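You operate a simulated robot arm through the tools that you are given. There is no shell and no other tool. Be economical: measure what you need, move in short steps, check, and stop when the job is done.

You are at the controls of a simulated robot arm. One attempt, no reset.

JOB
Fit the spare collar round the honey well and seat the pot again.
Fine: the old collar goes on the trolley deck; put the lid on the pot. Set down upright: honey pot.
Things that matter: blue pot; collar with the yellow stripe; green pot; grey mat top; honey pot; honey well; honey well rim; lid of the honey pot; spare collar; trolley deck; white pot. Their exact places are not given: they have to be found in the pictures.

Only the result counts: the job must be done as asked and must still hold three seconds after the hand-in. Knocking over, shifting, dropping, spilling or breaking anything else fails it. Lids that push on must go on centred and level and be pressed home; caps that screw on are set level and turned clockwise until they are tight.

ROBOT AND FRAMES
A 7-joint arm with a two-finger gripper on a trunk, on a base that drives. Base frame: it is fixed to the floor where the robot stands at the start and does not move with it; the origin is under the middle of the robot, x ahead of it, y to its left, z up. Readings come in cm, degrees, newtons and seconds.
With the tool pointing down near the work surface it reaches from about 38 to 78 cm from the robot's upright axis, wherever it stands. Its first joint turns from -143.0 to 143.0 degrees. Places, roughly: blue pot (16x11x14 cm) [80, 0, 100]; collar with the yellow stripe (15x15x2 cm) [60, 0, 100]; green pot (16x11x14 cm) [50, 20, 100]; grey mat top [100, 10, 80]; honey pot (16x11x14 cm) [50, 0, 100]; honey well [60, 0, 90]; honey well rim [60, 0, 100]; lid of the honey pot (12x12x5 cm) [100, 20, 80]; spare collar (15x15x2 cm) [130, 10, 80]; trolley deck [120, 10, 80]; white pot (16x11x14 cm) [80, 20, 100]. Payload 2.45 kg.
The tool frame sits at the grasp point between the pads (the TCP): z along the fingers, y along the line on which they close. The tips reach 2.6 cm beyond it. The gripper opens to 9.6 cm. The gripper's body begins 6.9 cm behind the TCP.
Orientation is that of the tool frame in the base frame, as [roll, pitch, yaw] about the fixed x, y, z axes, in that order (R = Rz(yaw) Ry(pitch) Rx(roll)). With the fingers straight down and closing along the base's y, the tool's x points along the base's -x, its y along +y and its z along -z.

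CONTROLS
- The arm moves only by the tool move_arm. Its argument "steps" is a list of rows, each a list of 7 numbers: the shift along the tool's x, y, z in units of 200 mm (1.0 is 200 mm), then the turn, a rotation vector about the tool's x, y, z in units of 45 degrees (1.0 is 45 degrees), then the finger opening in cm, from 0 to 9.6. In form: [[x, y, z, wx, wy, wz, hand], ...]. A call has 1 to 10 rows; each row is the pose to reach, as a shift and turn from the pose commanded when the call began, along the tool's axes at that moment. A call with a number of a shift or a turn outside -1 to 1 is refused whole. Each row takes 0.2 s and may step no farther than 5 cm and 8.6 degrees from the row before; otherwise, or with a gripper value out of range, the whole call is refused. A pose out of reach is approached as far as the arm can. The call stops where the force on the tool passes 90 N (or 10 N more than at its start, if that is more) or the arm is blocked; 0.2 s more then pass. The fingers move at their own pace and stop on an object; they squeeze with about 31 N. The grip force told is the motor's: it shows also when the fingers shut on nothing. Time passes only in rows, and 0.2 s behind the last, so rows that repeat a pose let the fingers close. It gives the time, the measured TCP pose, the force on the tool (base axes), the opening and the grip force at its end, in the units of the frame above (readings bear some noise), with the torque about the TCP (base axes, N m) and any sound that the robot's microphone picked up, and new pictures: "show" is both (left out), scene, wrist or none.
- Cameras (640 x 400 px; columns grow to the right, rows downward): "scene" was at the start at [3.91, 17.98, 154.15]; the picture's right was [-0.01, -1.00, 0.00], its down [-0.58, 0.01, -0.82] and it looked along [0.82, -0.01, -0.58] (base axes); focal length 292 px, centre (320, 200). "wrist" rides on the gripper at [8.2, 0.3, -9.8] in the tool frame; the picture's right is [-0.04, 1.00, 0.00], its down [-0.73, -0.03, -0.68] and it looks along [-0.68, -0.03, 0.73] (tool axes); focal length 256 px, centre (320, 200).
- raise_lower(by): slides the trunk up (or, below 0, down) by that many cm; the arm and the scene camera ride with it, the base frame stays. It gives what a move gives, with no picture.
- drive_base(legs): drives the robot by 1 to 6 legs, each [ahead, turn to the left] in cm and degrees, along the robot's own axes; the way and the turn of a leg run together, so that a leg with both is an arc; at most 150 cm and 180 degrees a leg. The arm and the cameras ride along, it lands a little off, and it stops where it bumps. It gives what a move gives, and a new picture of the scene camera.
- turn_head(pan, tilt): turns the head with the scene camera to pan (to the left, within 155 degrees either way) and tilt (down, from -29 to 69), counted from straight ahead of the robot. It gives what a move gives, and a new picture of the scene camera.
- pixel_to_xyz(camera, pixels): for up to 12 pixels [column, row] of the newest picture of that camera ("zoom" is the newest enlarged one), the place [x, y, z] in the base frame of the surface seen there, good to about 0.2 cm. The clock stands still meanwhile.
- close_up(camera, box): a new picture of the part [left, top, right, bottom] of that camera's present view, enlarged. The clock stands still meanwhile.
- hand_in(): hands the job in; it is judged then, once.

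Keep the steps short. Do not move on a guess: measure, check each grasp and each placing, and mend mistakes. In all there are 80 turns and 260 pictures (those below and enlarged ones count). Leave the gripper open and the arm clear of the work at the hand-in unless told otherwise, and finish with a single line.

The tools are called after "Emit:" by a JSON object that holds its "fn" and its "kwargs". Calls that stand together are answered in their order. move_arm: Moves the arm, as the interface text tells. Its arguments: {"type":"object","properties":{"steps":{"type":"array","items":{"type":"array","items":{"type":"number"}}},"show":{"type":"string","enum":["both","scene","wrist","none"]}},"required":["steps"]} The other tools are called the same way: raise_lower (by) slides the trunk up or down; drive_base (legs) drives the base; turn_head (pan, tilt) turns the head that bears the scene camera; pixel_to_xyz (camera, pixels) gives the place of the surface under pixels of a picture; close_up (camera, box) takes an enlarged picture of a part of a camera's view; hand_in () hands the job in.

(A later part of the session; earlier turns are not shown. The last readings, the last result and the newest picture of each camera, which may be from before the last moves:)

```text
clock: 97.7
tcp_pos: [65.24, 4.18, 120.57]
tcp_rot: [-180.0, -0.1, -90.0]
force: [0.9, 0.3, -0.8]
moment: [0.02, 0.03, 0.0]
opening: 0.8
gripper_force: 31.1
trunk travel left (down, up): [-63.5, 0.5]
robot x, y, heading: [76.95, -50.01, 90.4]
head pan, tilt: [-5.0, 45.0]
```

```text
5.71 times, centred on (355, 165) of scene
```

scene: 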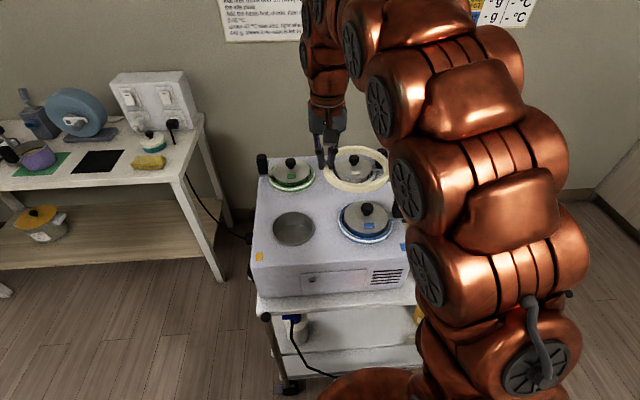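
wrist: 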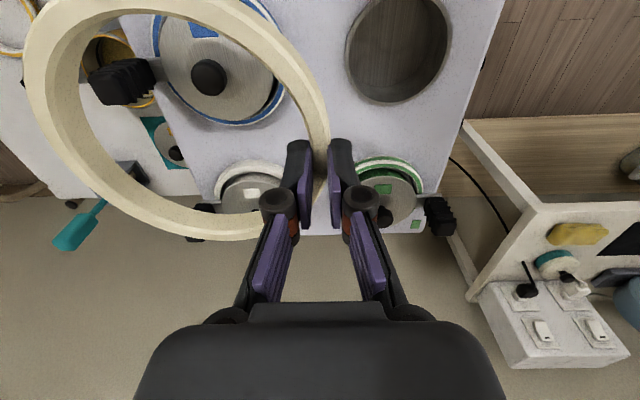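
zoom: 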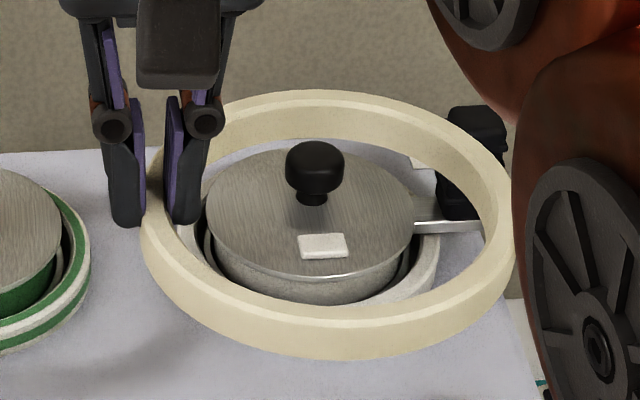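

Emit:
{"fn": "pixel_to_xyz", "kwargs": {"camera": "zoom", "pixels": [[144, 235], [160, 270], [200, 300], [260, 322], [330, 328], [400, 318], [460, 290], [500, 250], [511, 210], [490, 160], [420, 115], [320, 93]]}}

Emit:
{"fn": "close_up", "kwargs": {"camera": "scene", "box": [255, 190, 335, 260]}}

Emit:
{"fn": "pixel_to_xyz", "kwargs": {"camera": "zoom", "pixels": [[187, 220], [188, 240], [215, 285], [260, 304], [310, 308], [360, 298], [405, 270], [431, 225], [425, 180], [380, 140], [310, 123], [230, 150]]}}

```text
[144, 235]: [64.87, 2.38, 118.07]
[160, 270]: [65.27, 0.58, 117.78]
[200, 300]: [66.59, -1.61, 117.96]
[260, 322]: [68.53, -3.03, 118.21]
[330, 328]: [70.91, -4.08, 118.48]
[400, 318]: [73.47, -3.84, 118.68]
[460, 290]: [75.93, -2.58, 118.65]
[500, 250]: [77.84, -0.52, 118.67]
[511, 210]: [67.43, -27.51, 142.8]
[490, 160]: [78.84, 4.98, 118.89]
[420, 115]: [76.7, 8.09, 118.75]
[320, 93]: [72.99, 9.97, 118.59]
```

```text
5.71 times, centred on (295, 225) of scene
```

zoom: 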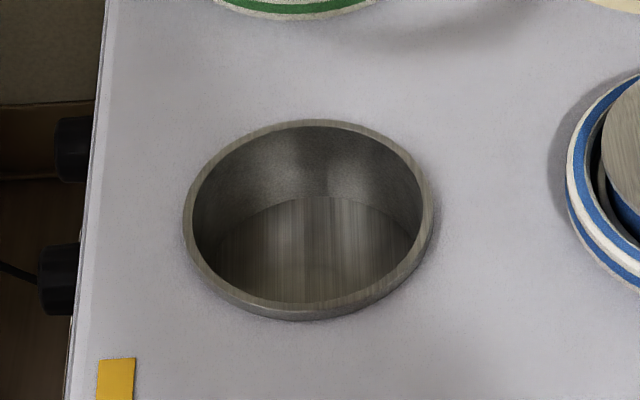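

```text
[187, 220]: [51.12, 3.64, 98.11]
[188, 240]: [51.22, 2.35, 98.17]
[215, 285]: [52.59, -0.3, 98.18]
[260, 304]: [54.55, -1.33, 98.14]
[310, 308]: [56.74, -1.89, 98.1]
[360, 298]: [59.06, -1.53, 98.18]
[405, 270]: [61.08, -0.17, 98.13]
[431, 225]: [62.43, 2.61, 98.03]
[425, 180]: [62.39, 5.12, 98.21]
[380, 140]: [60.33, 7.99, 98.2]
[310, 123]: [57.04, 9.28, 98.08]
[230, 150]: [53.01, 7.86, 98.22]
```

Well lip centre is about (56.8, 3.65), r 5.75. Held ring centre is about TCP+(6.55, -0.9). I'll bring the ring just above the lip, then compare both.

Emit:
{"fn": "move_arm", "kwargs": {"steps": [[0, 0.2, 0, 0, 0, 0, 0], [0, 0.4, 0.05, 0, 0, 0, 0], [0, 0.6, 0.15, 0, 0, 0, 0], [0, 0.747, 0.3, 0, 0, 0, 0], [0, 0.747, 0.5, 0, 0, 0, 0], [0, 0.747, 0.7, 0, 0, 0, 0], [0, 0.747, 0.78, 0, 0, 0, 0]]}}

Emit:
{"fn": "close_up", "kwargs": {"camera": "scene", "box": [250, 180, 350, 260]}}

```text
clock: 99.3
tcp_pos: [50.0, 4.27, 105.06]
tcp_rot: [-180.0, -0.1, -90.0]
force: [-0.6, 0.4, 0.5]
moment: [0.01, 0.05, -0.04]
opening: 0.81
gripper_force: 30.9
trunk travel left (down, up): [-63.5, 0.5]
robot x, y, heading: [76.91, -49.76, 90.2]
head pan, tilt: [-5.0, 45.0]
```

scene: 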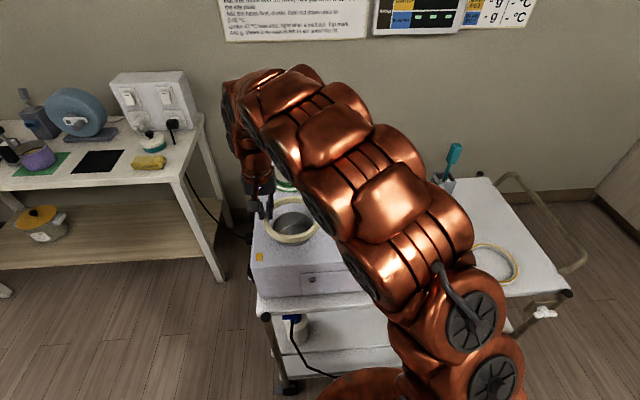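
wrist: 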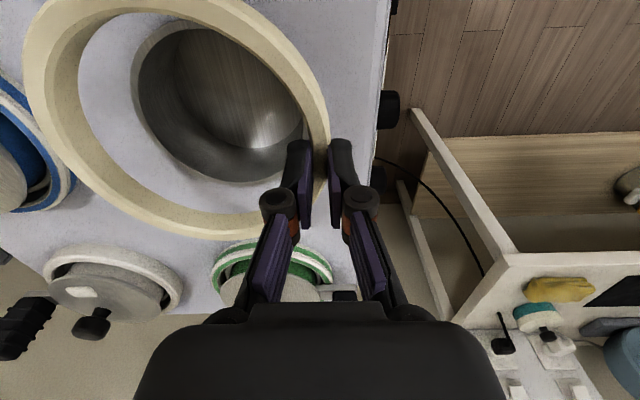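

```text
5.00 times, centred on (300, 220) of scene
```

zoom: 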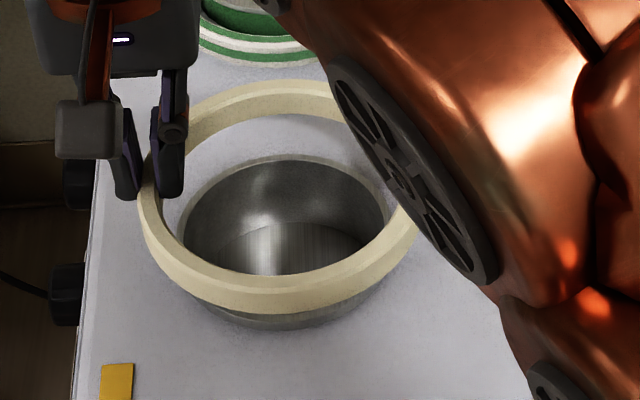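

Emit:
{"fn": "pixel_to_xyz", "kwargs": {"camera": "zoom", "pixels": [[142, 215], [170, 260], [220, 283], [270, 288], [330, 278], [385, 250], [413, 222], [265, 83], [220, 95], [310, 82], [330, 295], [200, 290]]}}

Emit:
{"fn": "pixel_to_xyz", "kwargs": {"camera": "wrist", "pixels": [[27, 90], [40, 30], [60, 150], [110, 205], [160, 230], [220, 237], [327, 120], [310, 80], [260, 25], [42, 90], [150, 215], [230, 225]]}}

```text
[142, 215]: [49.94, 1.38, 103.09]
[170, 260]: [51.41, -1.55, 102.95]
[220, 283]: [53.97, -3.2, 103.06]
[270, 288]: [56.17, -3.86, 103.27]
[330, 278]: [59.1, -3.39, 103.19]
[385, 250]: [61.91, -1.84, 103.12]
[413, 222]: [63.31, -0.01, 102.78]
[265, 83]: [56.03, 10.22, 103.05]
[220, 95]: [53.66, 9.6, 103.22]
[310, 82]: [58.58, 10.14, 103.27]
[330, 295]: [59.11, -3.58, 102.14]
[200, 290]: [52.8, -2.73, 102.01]
```

```text
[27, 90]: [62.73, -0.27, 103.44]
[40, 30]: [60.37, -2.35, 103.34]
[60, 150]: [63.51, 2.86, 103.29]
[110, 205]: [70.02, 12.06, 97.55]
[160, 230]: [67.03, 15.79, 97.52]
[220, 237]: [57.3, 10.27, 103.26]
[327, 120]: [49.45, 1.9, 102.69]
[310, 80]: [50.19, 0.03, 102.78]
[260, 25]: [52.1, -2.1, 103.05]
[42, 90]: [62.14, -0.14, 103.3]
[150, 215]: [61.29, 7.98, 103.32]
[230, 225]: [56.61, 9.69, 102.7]
```

The ring centre is (56.75, 3.2) against the well at (56.83, 3.65). I'll shift +0.42 in y and lower to just above seating.

Emit:
{"fn": "move_arm", "kwargs": {"steps": [[-0.021, -0.003, 0, 0, 0, 0, 0], [-0.021, -0.003, 0.08, 0, 0, 0, 0], [-0.021, -0.003, 0.14, 0, 0, 0, 0], [-0.021, -0.003, 0.18, 0, 0, 0, 0], [-0.021, -0.003, 0.18, 0, 0, 0, 0]]}}

Emit:
{"fn": "close_up", "kwargs": {"camera": "scene", "box": [250, 180, 350, 260]}}

```text
clock: 100.5
tcp_pos: [50.3, 4.73, 101.33]
tcp_rot: [179.9, 0.2, -90.0]
force: [-3.0, 3.3, 32.9]
moment: [-0.05, -0.27, 0.08]
opening: 0.8
gripper_force: 30.8
trunk travel left (down, up): [-63.5, 0.5]
robot x, y, heading: [77.35, -50.26, 90.2]
head pan, tilt: [-5.0, 45.0]
```

scene: 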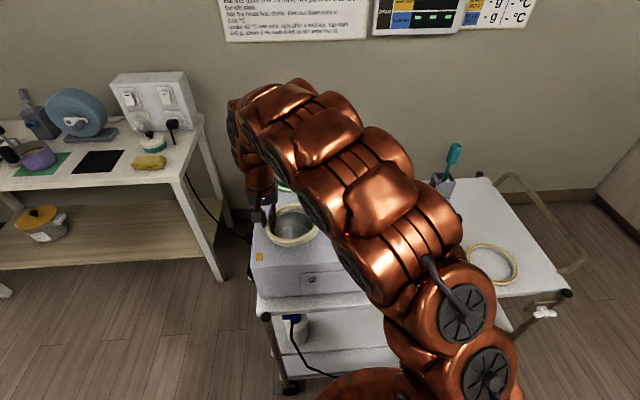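
wrist: 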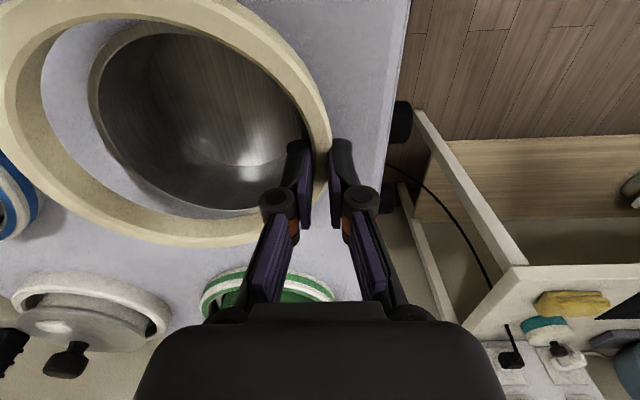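

```text
5.00 times, centred on (300, 220) of scene
```

zoom: 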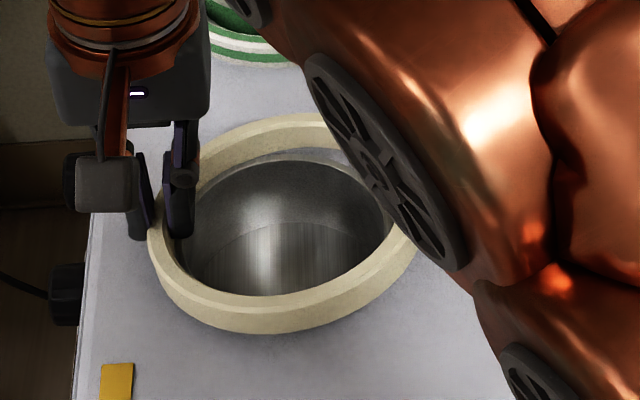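

Force 33 N: something touches. I'll measure the ring's top height around its rim.

Emit:
{"fn": "pixel_to_xyz", "kwargs": {"camera": "zoom", "pixels": [[160, 245], [200, 290], [260, 300], [330, 292], [390, 258], [412, 240], [230, 140], [280, 122], [310, 120], [300, 310], [165, 270], [300, 158]]}}

Emit:
{"fn": "pixel_to_xyz", "kwargs": {"camera": "wrist", "pixels": [[15, 100], [30, 50], [60, 10], [60, 190], [120, 225], [190, 235], [250, 230], [322, 110], [290, 60], [240, 20], [220, 212], [310, 130]]}}

```text
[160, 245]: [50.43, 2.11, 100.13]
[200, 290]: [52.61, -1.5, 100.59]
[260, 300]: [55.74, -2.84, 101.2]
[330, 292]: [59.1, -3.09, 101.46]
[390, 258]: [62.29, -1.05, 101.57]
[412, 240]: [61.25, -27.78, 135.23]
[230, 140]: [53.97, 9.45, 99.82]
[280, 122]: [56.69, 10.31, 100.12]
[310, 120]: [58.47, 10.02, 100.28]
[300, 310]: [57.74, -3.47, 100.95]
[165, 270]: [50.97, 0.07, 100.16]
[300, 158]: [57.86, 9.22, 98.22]
```

```text
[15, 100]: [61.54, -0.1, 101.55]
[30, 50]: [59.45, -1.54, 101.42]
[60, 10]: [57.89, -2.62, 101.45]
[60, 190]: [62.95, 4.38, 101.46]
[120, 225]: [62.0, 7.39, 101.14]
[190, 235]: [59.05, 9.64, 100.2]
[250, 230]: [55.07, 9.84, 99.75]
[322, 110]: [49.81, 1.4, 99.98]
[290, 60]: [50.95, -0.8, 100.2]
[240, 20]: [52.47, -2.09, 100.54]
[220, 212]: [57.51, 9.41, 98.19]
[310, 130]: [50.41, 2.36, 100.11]
```

The ring caught the lip at its back-left and tilted in the grip. I'll raise 1.5 cm and re-measure.

Emit:
{"fn": "move_arm", "kwargs": {"steps": [[0, 0, -0.03, 0, 0, 0, 0], [0, 0, -0.075, 0, 0, 0, 0], [0, 0, -0.075, 0, 0, 0, 0]]}}

Emit:
{"fn": "close_up", "kwargs": {"camera": "wrist", "box": [0, 0, 350, 260]}}

Emit:
{"fn": "close_up", "kwargs": {"camera": "scene", "box": [250, 180, 350, 260]}}

```text
clock: 101.3
tcp_pos: [50.13, 4.75, 102.61]
tcp_rot: [180.0, 0.0, -90.0]
force: [0.1, -0.5, -0.3]
moment: [0.02, -0.01, -0.01]
opening: 0.77
gripper_force: 31.0
trunk travel left (down, up): [-63.5, 0.5]
robot x, y, heading: [76.77, -50.15, 90.3]
head pan, tilt: [-5.0, 45.0]
```

scene: 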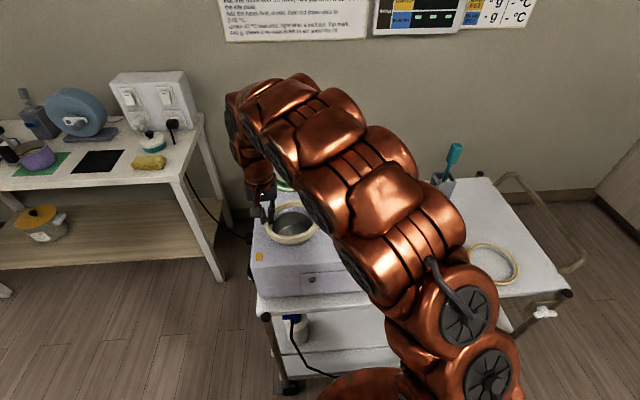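
wrist: 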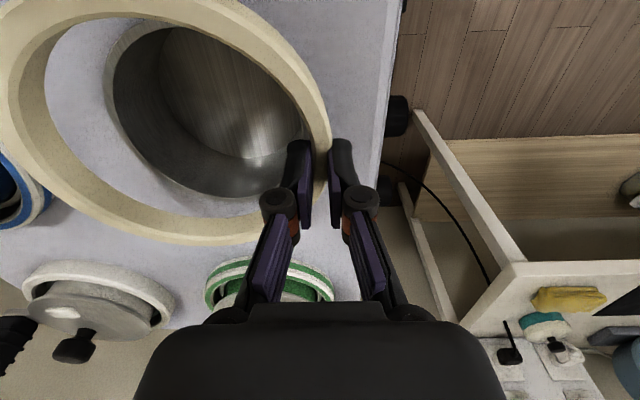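

```text
1.54 times, centred on (175, 130) of wrist
```

zoom: 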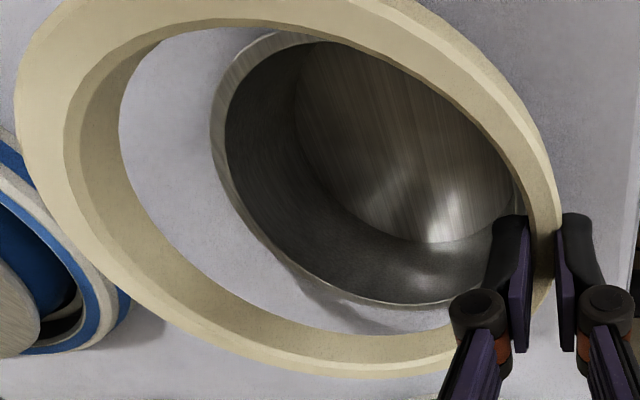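

```text
5.00 times, centred on (300, 220) of scene
```

zoom: 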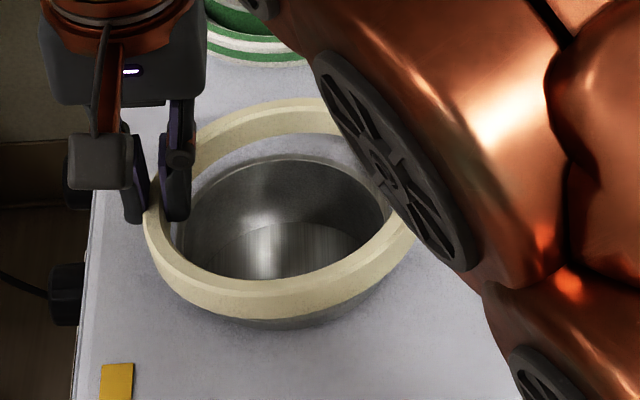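

Emit:
{"fn": "pixel_to_xyz", "kwargs": {"camera": "zoom", "pixels": [[147, 230], [165, 262], [200, 280], [250, 290], [310, 287], [370, 262], [405, 225], [225, 120], [265, 105], [310, 99], [200, 140], [340, 278]]}}

Emit:
{"fn": "pixel_to_xyz", "kwargs": {"camera": "wrist", "pixels": [[10, 80], [25, 130], [60, 180], [110, 217], [170, 238], [230, 240], [325, 120], [300, 65], [260, 28], [190, 4], [35, 30], [210, 222]]}}

```text
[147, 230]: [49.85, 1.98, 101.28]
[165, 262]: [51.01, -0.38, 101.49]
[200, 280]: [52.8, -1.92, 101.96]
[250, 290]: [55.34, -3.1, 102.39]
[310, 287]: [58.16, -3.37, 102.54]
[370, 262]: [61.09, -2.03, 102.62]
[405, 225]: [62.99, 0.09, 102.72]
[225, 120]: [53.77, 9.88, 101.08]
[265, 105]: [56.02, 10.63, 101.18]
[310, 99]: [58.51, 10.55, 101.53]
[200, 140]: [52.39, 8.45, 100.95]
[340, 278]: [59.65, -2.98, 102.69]
```

```text
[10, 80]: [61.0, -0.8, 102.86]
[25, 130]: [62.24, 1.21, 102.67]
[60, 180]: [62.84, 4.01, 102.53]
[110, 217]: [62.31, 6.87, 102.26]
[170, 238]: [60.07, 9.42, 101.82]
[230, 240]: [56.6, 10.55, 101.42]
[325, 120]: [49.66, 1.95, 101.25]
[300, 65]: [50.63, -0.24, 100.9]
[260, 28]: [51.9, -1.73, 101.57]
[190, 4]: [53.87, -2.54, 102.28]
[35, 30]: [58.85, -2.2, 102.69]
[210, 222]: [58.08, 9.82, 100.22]
```

The ring has now centred itself at about (56.5, 3.65), tilted about 6° with its left side low. I'll lower so the left edge passes outside the lip, watching force.

Emit:
{"fn": "move_arm", "kwargs": {"steps": [[0, 0, 0.03, 0, 0, 0, 0], [0, 0, 0.06, 0, 0, 0, 0], [0, 0, 0.06, 0, 0, 0, 0]], "show": "none"}}

```text
clock: 102.1
tcp_pos: [50.12, 4.91, 101.4]
tcp_rot: [180.0, 0.0, -90.0]
force: [0.1, -0.7, 1.2]
moment: [0.09, -0.1, -0.04]
opening: 0.77
gripper_force: 30.8
trunk travel left (down, up): [-63.5, 0.5]
robot x, y, heading: [77.19, -50.0, 90.3]
head pan, tilt: [-5.0, 45.0]
```

Emit:
{"fn": "move_arm", "kwargs": {"steps": [[0, 0, 0.01, 0, 0, 0, 0], [0, 0, 0.022, 0, 0, 0, 0], [0, 0, 0.022, 0, 0, 0, 0]], "show": "wrist"}}

Emit:
{"fn": "pixel_to_xyz", "kwargs": {"camera": "wrist", "pixels": [[10, 80], [25, 130], [60, 180], [110, 220], [170, 238], [230, 240], [325, 120], [300, 65], [260, 28], [190, 4], [35, 30], [210, 222]]}}

Emit:
{"fn": "close_up", "kwargs": {"camera": "scene", "box": [250, 180, 350, 260]}}

```text
clock: 102.9
tcp_pos: [50.06, 4.79, 100.92]
tcp_rot: [180.0, -0.1, -90.0]
force: [-2.2, 0.6, 0.1]
moment: [0.02, 0.1, -0.01]
opening: 0.75
gripper_force: 31.4
trunk travel left (down, up): [-63.5, 0.5]
robot x, y, heading: [77.3, -49.73, 90.4]
head pan, tilt: [-5.0, 45.0]
```

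wrist: 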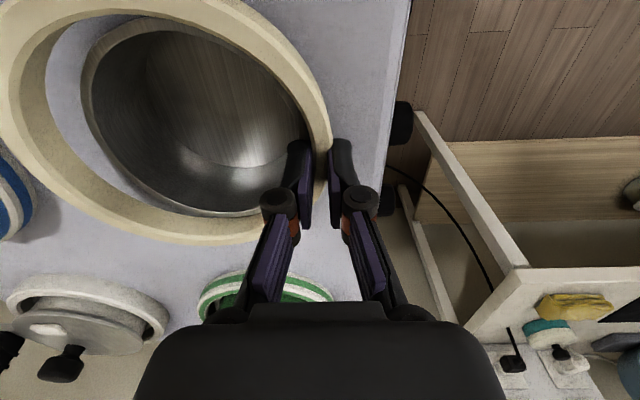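

```text
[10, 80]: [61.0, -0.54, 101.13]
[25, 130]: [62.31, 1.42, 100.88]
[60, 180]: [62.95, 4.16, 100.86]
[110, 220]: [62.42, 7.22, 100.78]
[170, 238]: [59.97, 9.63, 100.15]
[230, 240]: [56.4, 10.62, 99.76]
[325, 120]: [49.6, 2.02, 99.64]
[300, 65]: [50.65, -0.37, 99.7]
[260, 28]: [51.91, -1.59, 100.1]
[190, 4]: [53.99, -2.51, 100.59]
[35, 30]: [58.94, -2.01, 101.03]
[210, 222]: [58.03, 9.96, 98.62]
```

```text
5.00 times, centred on (300, 220) of scene
```

zoom: 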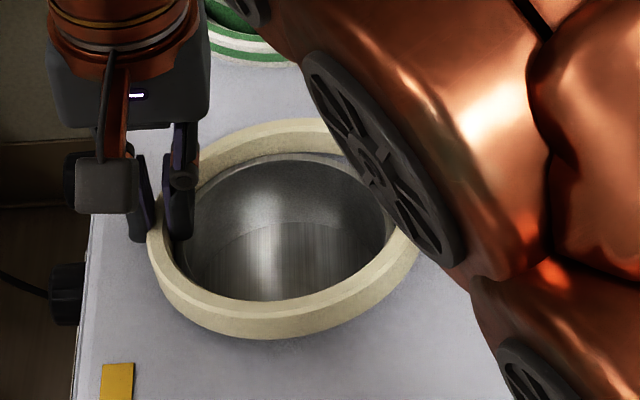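

The left edge is past the lip with no force. Releasing so the right side drops round the lip.

Emit:
{"fn": "move_arm", "kwargs": {"steps": [[0, 0, 0, 0, 0, 0, 2], [0, 0, 0, 0, 0, 0, 3.5], [0, 0, 0, 0, 0, 0, 4], [0, 0, -0.1, 0, 0, 0, 4], [0, 0, -0.3, 0, 0, 0, 4], [0, 0, -0.3, 0, 0, 0, 4]]}}

Emit:
{"fn": "close_up", "kwargs": {"camera": "scene", "box": [250, 180, 350, 260]}}

Emit:
{"fn": "close_up", "kwargs": {"camera": "wrist", "box": [0, 0, 350, 220]}}

```text
clock: 104.3
tcp_pos: [50.12, 4.69, 107.23]
tcp_rot: [-180.0, 0.0, -90.0]
force: [-0.5, 0.1, -0.2]
moment: [0.0, 0.0, 0.02]
opening: 4.01
gripper_force: 0.0
trunk travel left (down, up): [-63.5, 0.5]
robot x, y, heading: [77.0, -50.25, 90.1]
head pan, tilt: [-5.0, 45.0]
```

scene: 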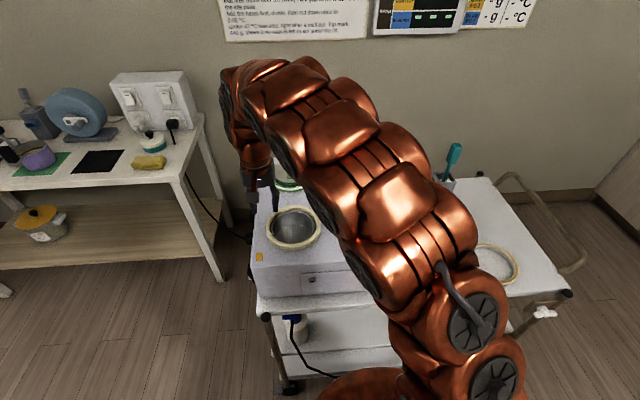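
wrist: 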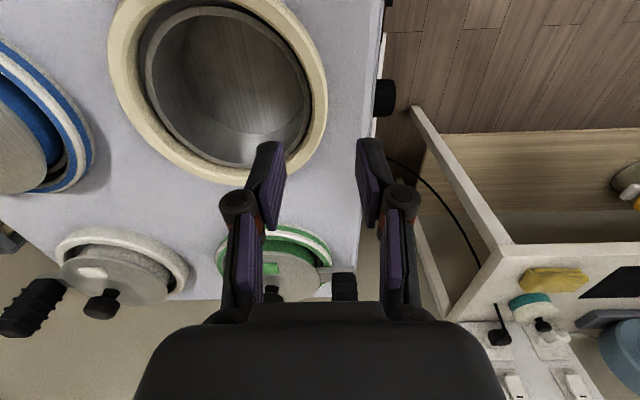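

```text
5.00 times, centred on (300, 220) of scene
```

zoom: 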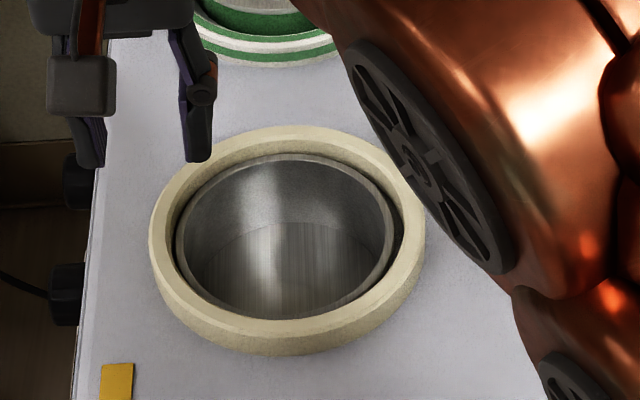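

```text
1.82 times, centred on (175, 110) of wrist
```

zoom: 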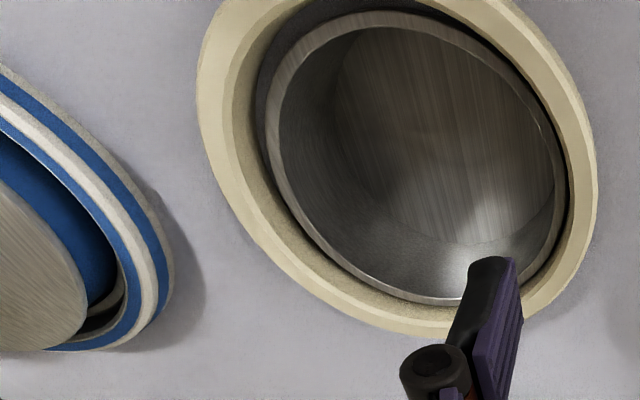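

The collar dropped round the well. I'll check its level and centring.

Emit:
{"fn": "pixel_to_xyz", "kwargs": {"camera": "wrist", "pixels": [[112, 70], [125, 110], [160, 150], [210, 178], [240, 182], [320, 130], [318, 80], [290, 20], [130, 10], [120, 70], [165, 145], [210, 172]]}}

Emit:
{"fn": "close_up", "kwargs": {"camera": "scene", "box": [250, 180, 350, 260]}}

Emit:
{"fn": "pixel_to_xyz", "kwargs": {"camera": "zoom", "pixels": [[153, 230], [165, 270], [200, 310], [260, 330], [330, 325], [390, 290], [420, 240], [410, 190], [365, 145], [290, 127], [230, 138], [185, 170]]}}

```text
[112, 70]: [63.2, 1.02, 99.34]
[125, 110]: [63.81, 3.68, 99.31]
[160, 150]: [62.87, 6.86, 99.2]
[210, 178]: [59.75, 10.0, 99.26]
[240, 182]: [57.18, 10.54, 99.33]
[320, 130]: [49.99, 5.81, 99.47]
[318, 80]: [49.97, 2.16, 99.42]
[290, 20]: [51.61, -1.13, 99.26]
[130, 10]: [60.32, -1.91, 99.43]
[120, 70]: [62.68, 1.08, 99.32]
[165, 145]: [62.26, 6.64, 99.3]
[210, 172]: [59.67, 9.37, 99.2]
```

```text
5.00 times, centred on (300, 220) of scene
```

zoom: 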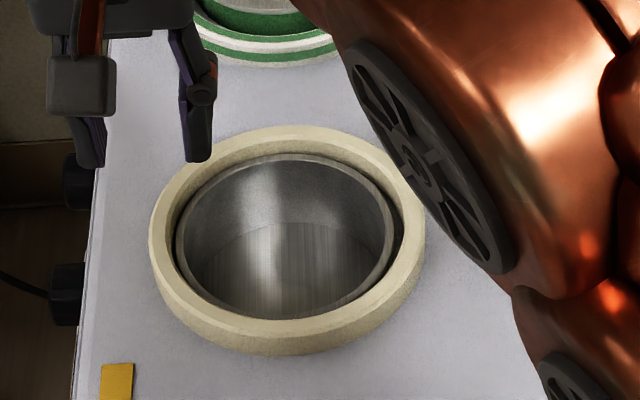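

```text
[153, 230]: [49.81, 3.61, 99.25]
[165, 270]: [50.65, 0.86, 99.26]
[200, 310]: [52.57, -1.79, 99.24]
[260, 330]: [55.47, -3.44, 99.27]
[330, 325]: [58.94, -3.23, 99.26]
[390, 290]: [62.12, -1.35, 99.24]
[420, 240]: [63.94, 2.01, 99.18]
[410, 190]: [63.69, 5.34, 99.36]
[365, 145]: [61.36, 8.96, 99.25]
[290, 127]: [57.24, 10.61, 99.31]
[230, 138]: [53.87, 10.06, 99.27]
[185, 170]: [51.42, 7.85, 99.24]
```

The collar is level at z 99.26 all round, centred at (56.9, 3.55), so it is seated. Now I go back for the pot handle at (105.1, 7.45).

Emit:
{"fn": "move_arm", "kwargs": {"steps": [[0, 0, -0.2, 0, 0, 0, 5], [0, 0, -0.4, 0, 0, 0, 6], [0, -0.02, -0.6, 0, 0, 0, 7], [0, -0.2, -0.69, 0, 0, 0, 8], [0, -0.4, -0.69, 0, 0, 0, 9], [0, -0.6, -0.69, 0, 0, 0, 9], [0, -0.8, -0.69, 0, 0, 0, 9], [0, -1.0, -0.69, 0, 0, 0, 9]], "show": "none"}}

Emit:
{"fn": "move_arm", "kwargs": {"steps": [[0, -0.13, 0, 0, 0, 0.143, 9], [0, -0.26, 0, 0, 0, 0.286, 9], [0, -0.39, 0, 0, 0, 0.43, 9], [0, -0.51, 0, 0, 0, 0.571, 9], [0, -0.64, 0, 0, 0, 0.714, 9], [0, -0.77, 0, 0, 0, 0.857, 9], [0, -0.9, 0, 0, 0, 1.0, 9]], "show": "none"}}

```text
clock: 106.1
tcp_pos: [69.95, 4.78, 120.72]
tcp_rot: [180.0, 0.0, -90.0]
force: [0.6, -0.1, 0.5]
moment: [-0.04, -0.07, 0.01]
opening: 8.98
gripper_force: 0.0
trunk travel left (down, up): [-63.5, 0.5]
robot x, y, heading: [77.37, -50.08, 90.7]
head pan, tilt: [-5.0, 45.0]
```

```text
clock: 107.7
tcp_pos: [87.96, 4.81, 120.63]
tcp_rot: [180.0, 0.0, -135.2]
force: [0.2, 0.9, 0.5]
moment: [-0.02, 0.03, 0.02]
opening: 9.03
gripper_force: 0.1
trunk travel left (down, up): [-63.5, 0.5]
robot x, y, heading: [77.56, -49.82, 90.4]
head pan, tilt: [-5.0, 45.0]
```

Emit:
{"fn": "move_arm", "kwargs": {"steps": [[-0.1, -0.072, 0, 0, 0, 0.143, 9], [-0.2, -0.144, 0, 0, 0, 0.286, 9], [-0.3, -0.216, 0.05, 0, 0, 0.43, 9], [-0.4, -0.288, 0.1, 0, 0, 0.571, 9], [-0.5, -0.36, 0.2, 0, 0, 0.714, 9], [-0.6, -0.432, 0.3, 0, 0, 0.857, 9], [-0.698, -0.504, 0.4, 0, 0, 1.0, 9]]}}

Emit:
{"fn": "pixel_to_xyz", "kwargs": {"camera": "wrist", "pixels": [[320, 60], [320, 70], [320, 80], [305, 75], [333, 75]]}}

```text
clock: 109.3
tcp_pos: [105.19, 7.46, 113.03]
tcp_rot: [180.0, 0.0, 179.9]
force: [-0.2, 0.2, 0.3]
moment: [0.01, -0.03, 0.01]
opening: 8.99
gripper_force: 0.0
trunk travel left (down, up): [-63.5, 0.5]
robot x, y, heading: [77.45, -49.79, 90.4]
head pan, tilt: [-5.0, 45.0]
```

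scene: 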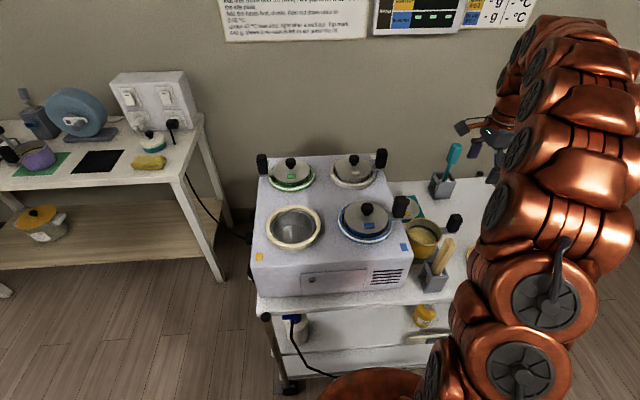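
wrist: 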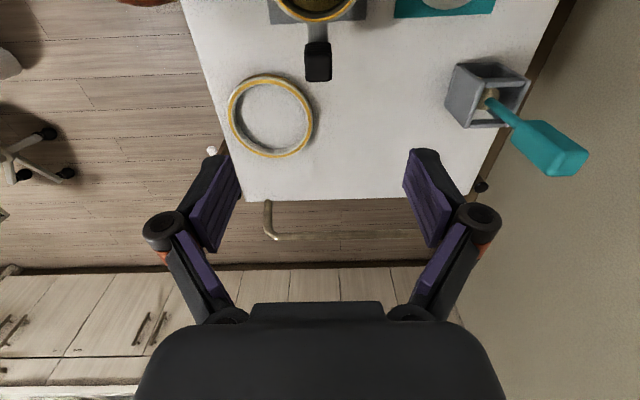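

```text
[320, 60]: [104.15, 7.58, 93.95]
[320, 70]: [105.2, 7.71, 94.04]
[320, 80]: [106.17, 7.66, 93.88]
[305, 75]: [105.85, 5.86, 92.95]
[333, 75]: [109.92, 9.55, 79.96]
```

Emit:
{"fn": "move_arm", "kwargs": {"steps": [[0, 0, 0.2, 0, 0, 0, 9], [0, 0, 0.4, 0, 0, 0, 9], [0, 0, 0.6, 0, 0, 0, 8], [0, 0, 0.8, 0, 0, 0, 8], [0, 0, 1.0, 0, 0, 0, 8]], "show": "none"}}

Emit:
{"fn": "move_arm", "kwargs": {"steps": [[0, 0, 0.06, 0, 0, 0, 8], [0, 0, 0.088, 0, 0, 0, 8], [0, 0, 0.088, 0, 0, 0, 4], [0, 0, 0.088, 0, 0, 0, 0], [0, 0, 0.088, 0, 0, 0, 0], [0, 0, 0.088, 0, 0, 0, 0], [0, 0, 0.088, 0, 0, 0, 0], [0, 0, 0.088, 0, 0, 0, 0]], "show": "wrist"}}

```text
clock: 110.5
tcp_pos: [105.12, 7.62, 93.06]
tcp_rot: [179.8, -0.2, -179.9]
force: [-0.7, 0.0, 0.0]
moment: [0.01, 0.03, -0.01]
opening: 7.99
gripper_force: 0.1
trunk travel left (down, up): [-63.5, 0.5]
robot x, y, heading: [77.03, -50.14, 90.0]
head pan, tilt: [-5.0, 45.0]
```

```text
clock: 112.3
tcp_pos: [105.11, 7.46, 91.26]
tcp_rot: [-179.9, 0.1, -179.9]
force: [1.8, -4.2, 0.9]
moment: [-0.21, -0.01, 0.25]
opening: 2.75
gripper_force: 31.1
trunk travel left (down, up): [-63.5, 0.5]
robot x, y, heading: [77.03, -50.07, 90.2]
head pan, tilt: [-5.0, 45.0]
```

wrist: 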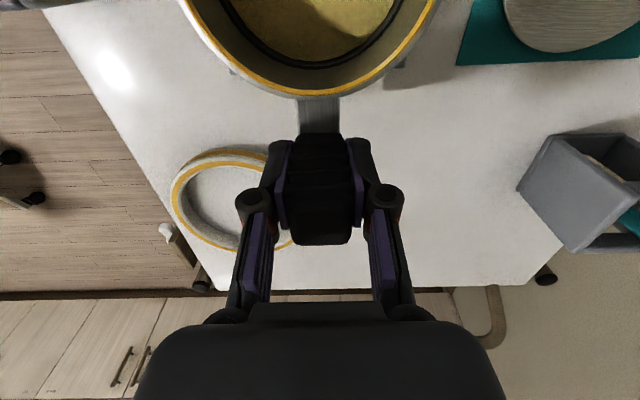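

Gripped. Lifting slowly, then up.

Emit:
{"fn": "move_arm", "kwargs": {"steps": [[0, 0, -0.05, 0, 0, 0, 0], [0, 0, -0.15, 0, 0, 0, 0], [0, 0, -0.32, 0, 0, 0, 0], [0, 0, -0.5, 0, 0, 0, 0], [0, 0, -0.68, 0, 0, 0, 0], [0, 0, -0.86, 0, 0, 0, 0], [0, 0, -1.0, 0, 0, 0, 0]], "show": "none"}}

Emit:
{"fn": "move_arm", "kwargs": {"steps": [[0, 0, -0.18, 0, 0, 0, 0], [0, 0, -0.34, 0, 0, 0, 0], [0, 0, -0.4, 0, 0, 0, 0]]}}

```text
clock: 113.9
tcp_pos: [105.35, 7.57, 111.22]
tcp_rot: [180.0, -0.1, 179.9]
force: [-0.3, -0.3, -3.9]
moment: [-0.01, -0.29, -0.03]
opening: 2.73
gripper_force: 30.9
trunk travel left (down, up): [-63.5, 0.5]
robot x, y, heading: [77.24, -49.85, 90.0]
head pan, tilt: [-5.0, 45.0]
```

```text
clock: 114.7
tcp_pos: [105.25, 7.52, 119.17]
tcp_rot: [-179.9, -0.1, -180.0]
force: [-0.9, -0.8, -4.2]
moment: [-0.01, -0.25, 0.03]
opening: 2.77
gripper_force: 30.9
trunk travel left (down, up): [-63.5, 0.5]
robot x, y, heading: [77.37, -49.79, 90.2]
head pan, tilt: [-5.0, 45.0]
```

scene: 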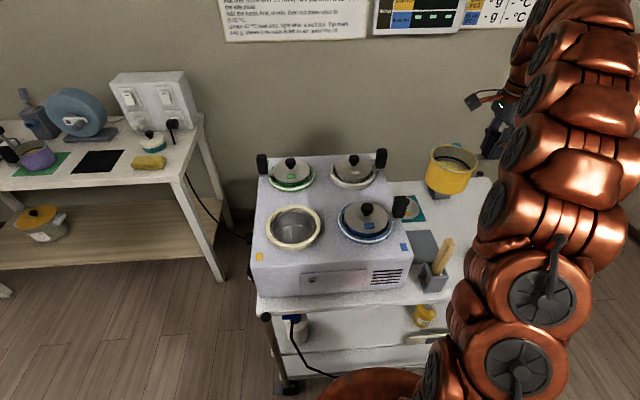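
wrist: 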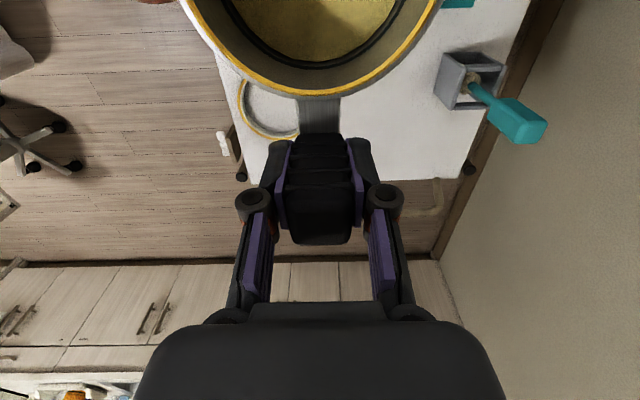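

Now the reverse of the earlier carry: four 45° stages at z≈122.

Emit:
{"fn": "move_arm", "kwargs": {"steps": [[0.08, -0.006, -0.05, 0, 0, -0.125, 0], [0.16, -0.011, -0.1, 0, 0, -0.25, 0], [0.24, -0.017, -0.14, 0, 0, -0.375, 0], [0.32, -0.023, -0.14, 0, 0, -0.5, 0], [0.4, -0.028, -0.14, 0, 0, -0.625, 0], [0.48, -0.034, -0.14, 0, 0, -0.75, 0], [0.56, -0.04, -0.14, 0, 0, -0.875, 0], [0.64, -0.045, -0.14, 0, 0, -1.0, 0]], "show": "none"}}

Emit:
{"fn": "move_arm", "kwargs": {"steps": [[0.058, 0.054, 0, 0, 0, -0.125, 0], [0.117, 0.108, 0, 0, 0, -0.25, 0], [0.175, 0.162, 0, 0, 0, -0.375, 0], [0.233, 0.216, 0, 0, 0, -0.5, 0], [0.292, 0.269, 0, 0, 0, -0.625, 0], [0.35, 0.323, 0, 0, 0, -0.75, 0], [0.409, 0.377, 0, 0, 0, -0.875, 0], [0.467, 0.431, 0, 0, 0, -1.0, 0]], "show": "none"}}

Emit:
{"fn": "move_arm", "kwargs": {"steps": [[0.006, 0.079, 0, 0, 0, -0.125, 0], [0.012, 0.159, 0, 0, 0, -0.25, 0], [0.019, 0.238, 0, 0, 0, -0.375, 0], [0.025, 0.318, 0, 0, 0, -0.5, 0], [0.031, 0.397, 0, 0, 0, -0.625, 0], [0.037, 0.476, 0, 0, 0, -0.75, 0], [0.044, 0.556, 0, 0, 0, -0.875, 0], [0.05, 0.635, 0, 0, 0, -1.0, 0]], "show": "none"}}

Emit:
{"fn": "move_arm", "kwargs": {"steps": [[-0.05, 0.062, 0, 0, 0, -0.125, 0], [-0.101, 0.124, 0, 0, 0, -0.25, 0], [-0.151, 0.186, 0, 0, 0, -0.375, 0], [-0.202, 0.248, 0, 0, 0, -0.5, 0], [-0.252, 0.309, 0, 0, 0, -0.625, 0], [-0.302, 0.371, 0, 0, 0, -0.75, 0], [-0.353, 0.433, 0, 0, 0, -0.875, 0], [-0.403, 0.495, 0, 0, 0, -1.0, 0]]}}

```text
clock: 116.5
tcp_pos: [92.41, 6.6, 122.14]
tcp_rot: [-180.0, -0.1, -135.0]
force: [0.1, -0.2, -4.0]
moment: [0.19, -0.19, 0.0]
opening: 2.75
gripper_force: 31.2
trunk travel left (down, up): [-63.5, 0.5]
robot x, y, heading: [77.09, -49.84, 90.1]
head pan, tilt: [-5.0, 45.0]
```

```text
clock: 118.3
tcp_pos: [79.54, 6.1, 121.92]
tcp_rot: [180.0, 0.1, -89.9]
force: [-0.5, -0.3, -4.5]
moment: [0.27, 0.0, 0.02]
opening: 2.73
gripper_force: 30.9
trunk travel left (down, up): [-63.5, 0.5]
robot x, y, heading: [77.66, -50.2, 90.5]
head pan, tilt: [-5.0, 45.0]
```

```text
clock: 120.1
tcp_pos: [66.9, 5.24, 121.82]
tcp_rot: [179.9, 0.1, -44.9]
force: [0.7, 1.1, -4.4]
moment: [0.19, 0.17, -0.01]
opening: 2.76
gripper_force: 31.0
trunk travel left (down, up): [-63.5, 0.5]
robot x, y, heading: [77.42, -49.82, 90.3]
head pan, tilt: [-5.0, 45.0]
```

```text
clock: 121.9
tcp_pos: [54.2, 3.87, 121.91]
tcp_rot: [-179.9, 0.0, 0.1]
force: [0.7, -0.3, -4.8]
moment: [0.01, 0.31, -0.01]
opening: 2.76
gripper_force: 31.4
trunk travel left (down, up): [-63.5, 0.5]
robot x, y, heading: [77.33, -49.77, 90.2]
head pan, tilt: [-5.0, 45.0]
```

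scene: 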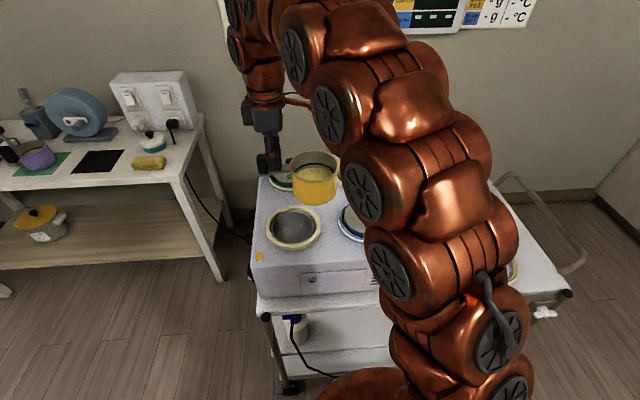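
wrist: 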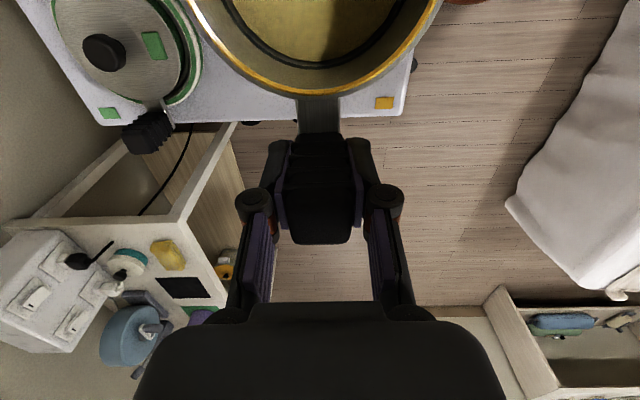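

Measuring the held pot's rim to line it up with the well at (56.83, 3.65).

Emit:
{"fn": "close_up", "kwargs": {"camera": "scene", "box": [265, 140, 365, 220]}}

Emit:
{"fn": "pixel_to_xyz", "kwargs": {"camera": "wrist", "pixels": [[200, 40], [220, 65], [250, 85], [320, 97], [380, 82], [415, 55], [435, 20], [190, 10]]}}

```text
5.00 times, centred on (315, 180) of scene
```

zoom: 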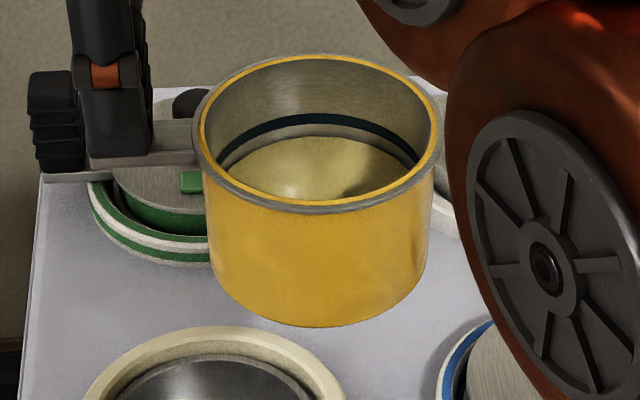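

```text
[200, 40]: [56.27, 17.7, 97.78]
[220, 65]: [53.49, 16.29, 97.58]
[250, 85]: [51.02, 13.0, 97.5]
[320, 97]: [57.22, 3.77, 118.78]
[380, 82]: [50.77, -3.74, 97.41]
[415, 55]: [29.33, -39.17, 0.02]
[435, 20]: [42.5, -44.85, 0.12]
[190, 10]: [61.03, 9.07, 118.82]
```

Emit:
{"fn": "pixel_to_xyz", "kwargs": {"camera": "zoom", "pixels": [[197, 120], [205, 165], [240, 195], [290, 210], [340, 210], [390, 192], [430, 155], [435, 110], [380, 67], [310, 57], [240, 75], [315, 325]]}}

Emit:
{"fn": "pixel_to_xyz", "kwargs": {"camera": "zoom", "pixels": [[206, 220], [212, 250], [432, 190], [427, 230], [260, 315], [370, 318], [315, 270], [220, 285]]}}

```text
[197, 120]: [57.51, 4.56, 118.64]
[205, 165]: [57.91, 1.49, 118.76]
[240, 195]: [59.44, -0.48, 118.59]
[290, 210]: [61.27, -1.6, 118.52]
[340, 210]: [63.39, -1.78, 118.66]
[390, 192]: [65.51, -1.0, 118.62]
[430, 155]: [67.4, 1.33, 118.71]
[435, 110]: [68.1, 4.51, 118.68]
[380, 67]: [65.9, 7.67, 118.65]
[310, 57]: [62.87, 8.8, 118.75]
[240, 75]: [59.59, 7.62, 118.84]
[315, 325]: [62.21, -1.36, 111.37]
```

```text
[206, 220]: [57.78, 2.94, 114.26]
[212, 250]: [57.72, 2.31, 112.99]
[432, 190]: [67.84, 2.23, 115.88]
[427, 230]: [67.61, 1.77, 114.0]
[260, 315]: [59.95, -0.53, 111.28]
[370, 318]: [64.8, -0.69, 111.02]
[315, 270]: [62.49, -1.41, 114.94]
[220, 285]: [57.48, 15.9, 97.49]
```

Pot centre is (62.8, 3.55). I'll shift -5.97 in x and lower to just above the collar.

Emit:
{"fn": "move_arm", "kwargs": {"steps": [[-0.1, -0.002, 0.08, 0, 0, 0, 0], [-0.2, -0.003, 0.18, 0, 0, 0, 0], [-0.2985, -0.003, 0.3, 0, 0, 0, 0], [-0.2985, -0.003, 0.42, 0, 0, 0, 0], [-0.2985, -0.003, 0.42, 0, 0, 0, 0]], "show": "scene"}}

Emit:
{"fn": "close_up", "kwargs": {"camera": "scene", "box": [245, 170, 345, 250]}}

```text
clock: 123.1
tcp_pos: [48.36, 3.9, 113.74]
tcp_rot: [-179.9, 0.0, 0.0]
force: [0.2, 0.5, -4.7]
moment: [0.02, 0.32, 0.01]
opening: 2.75
gripper_force: 30.3
trunk travel left (down, up): [-63.5, 0.5]
robot x, y, heading: [77.4, -49.81, 90.2]
head pan, tilt: [-5.0, 45.0]
```

scene: 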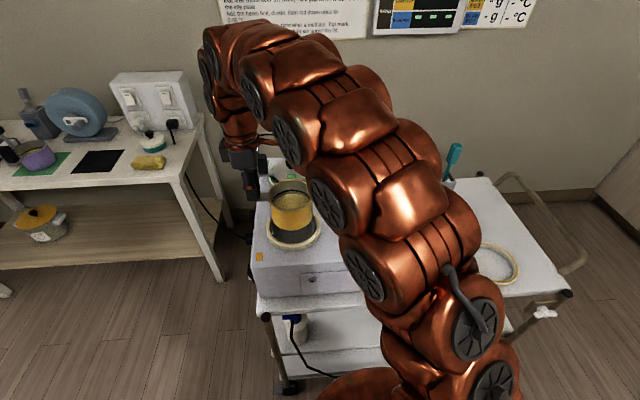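

```text
5.00 times, centred on (295, 210) of scene
```

zoom: 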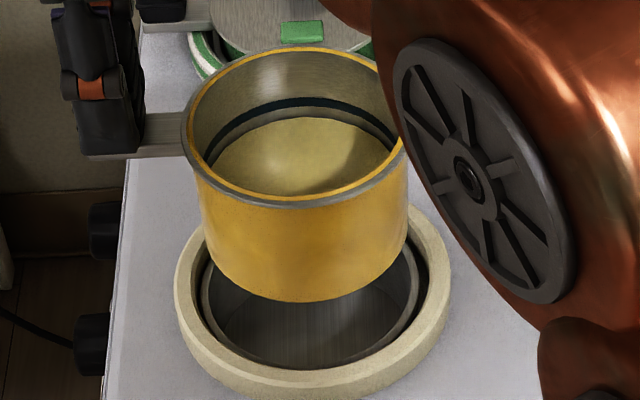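

Emit:
{"fn": "pixel_to_xyz", "kwargs": {"camera": "zoom", "pixels": [[187, 120], [190, 155], [220, 190], [280, 205], [340, 197], [390, 165], [404, 140], [240, 58], [290, 49], [340, 55], [205, 80], [300, 300]]}}

Emit:
{"fn": "pixel_to_xyz", "kwargs": {"camera": "zoom", "pixels": [[210, 250], [405, 245], [240, 290], [360, 285], [205, 290], [220, 335], [300, 367], [370, 345], [414, 290]]}}

```text
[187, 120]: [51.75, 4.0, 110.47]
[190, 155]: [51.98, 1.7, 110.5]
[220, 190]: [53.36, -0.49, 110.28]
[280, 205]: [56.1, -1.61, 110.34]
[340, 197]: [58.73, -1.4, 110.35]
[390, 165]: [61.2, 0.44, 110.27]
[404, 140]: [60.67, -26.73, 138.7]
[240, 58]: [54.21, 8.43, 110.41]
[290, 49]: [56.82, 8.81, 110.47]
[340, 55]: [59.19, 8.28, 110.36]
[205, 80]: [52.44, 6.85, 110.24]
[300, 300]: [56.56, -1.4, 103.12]
```

```text
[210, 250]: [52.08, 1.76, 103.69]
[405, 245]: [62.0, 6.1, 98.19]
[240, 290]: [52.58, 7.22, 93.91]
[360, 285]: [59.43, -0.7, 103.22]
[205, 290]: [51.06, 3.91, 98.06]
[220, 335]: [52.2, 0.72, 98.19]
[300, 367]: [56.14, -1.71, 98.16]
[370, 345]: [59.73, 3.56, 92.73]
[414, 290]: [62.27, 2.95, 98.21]
```

The pot is centred at (56.9, 3.6) over the well. Lowering into the well to just before the floor.

Emit:
{"fn": "move_arm", "kwargs": {"steps": [[-0.003, 0, 0.12, 0, 0, 0, 0], [-0.003, 0, 0.22, 0, 0, 0, 0], [-0.003, 0, 0.3, 0, 0, 0, 0], [-0.003, 0, 0.38, 0, 0, 0, 0], [-0.003, 0, 0.45, 0, 0, 0, 0], [-0.003, 0, 0.45, 0, 0, 0, 0]], "show": "none"}}

Emit:
{"fn": "move_arm", "kwargs": {"steps": [[0, 0, 0.015, 0, 0, 0, 0], [0, 0, 0.03, 0, 0, 0, 0], [0, 0, 0.03, 0, 0, 0, 0]], "show": "wrist"}}

```text
clock: 124.5
tcp_pos: [48.28, 3.81, 104.59]
tcp_rot: [180.0, 0.0, 0.0]
force: [0.3, 0.4, -4.0]
moment: [-0.02, 0.29, -0.02]
opening: 2.74
gripper_force: 31.4
trunk travel left (down, up): [-63.5, 0.5]
robot x, y, heading: [77.76, -49.85, 90.6]
head pan, tilt: [-5.0, 45.0]
```

```text
clock: 125.3
tcp_pos: [48.25, 4.02, 104.04]
tcp_rot: [180.0, 0.0, 0.0]
force: [0.2, 0.1, -3.8]
moment: [0.01, 0.3, -0.03]
opening: 2.75
gripper_force: 31.6
trunk travel left (down, up): [-63.5, 0.5]
robot x, y, heading: [77.23, -50.07, 90.5]
head pan, tilt: [-5.0, 45.0]
5 turns are left
```

wrist: 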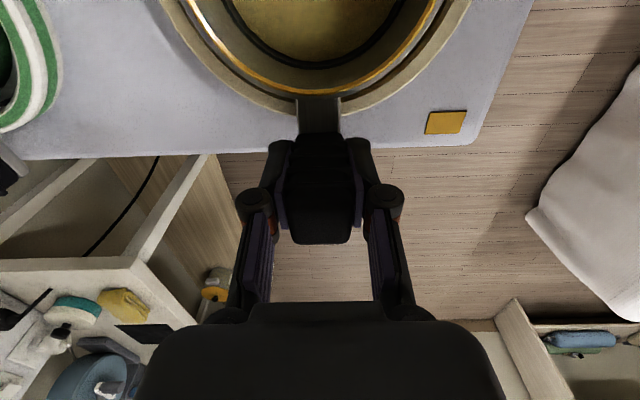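

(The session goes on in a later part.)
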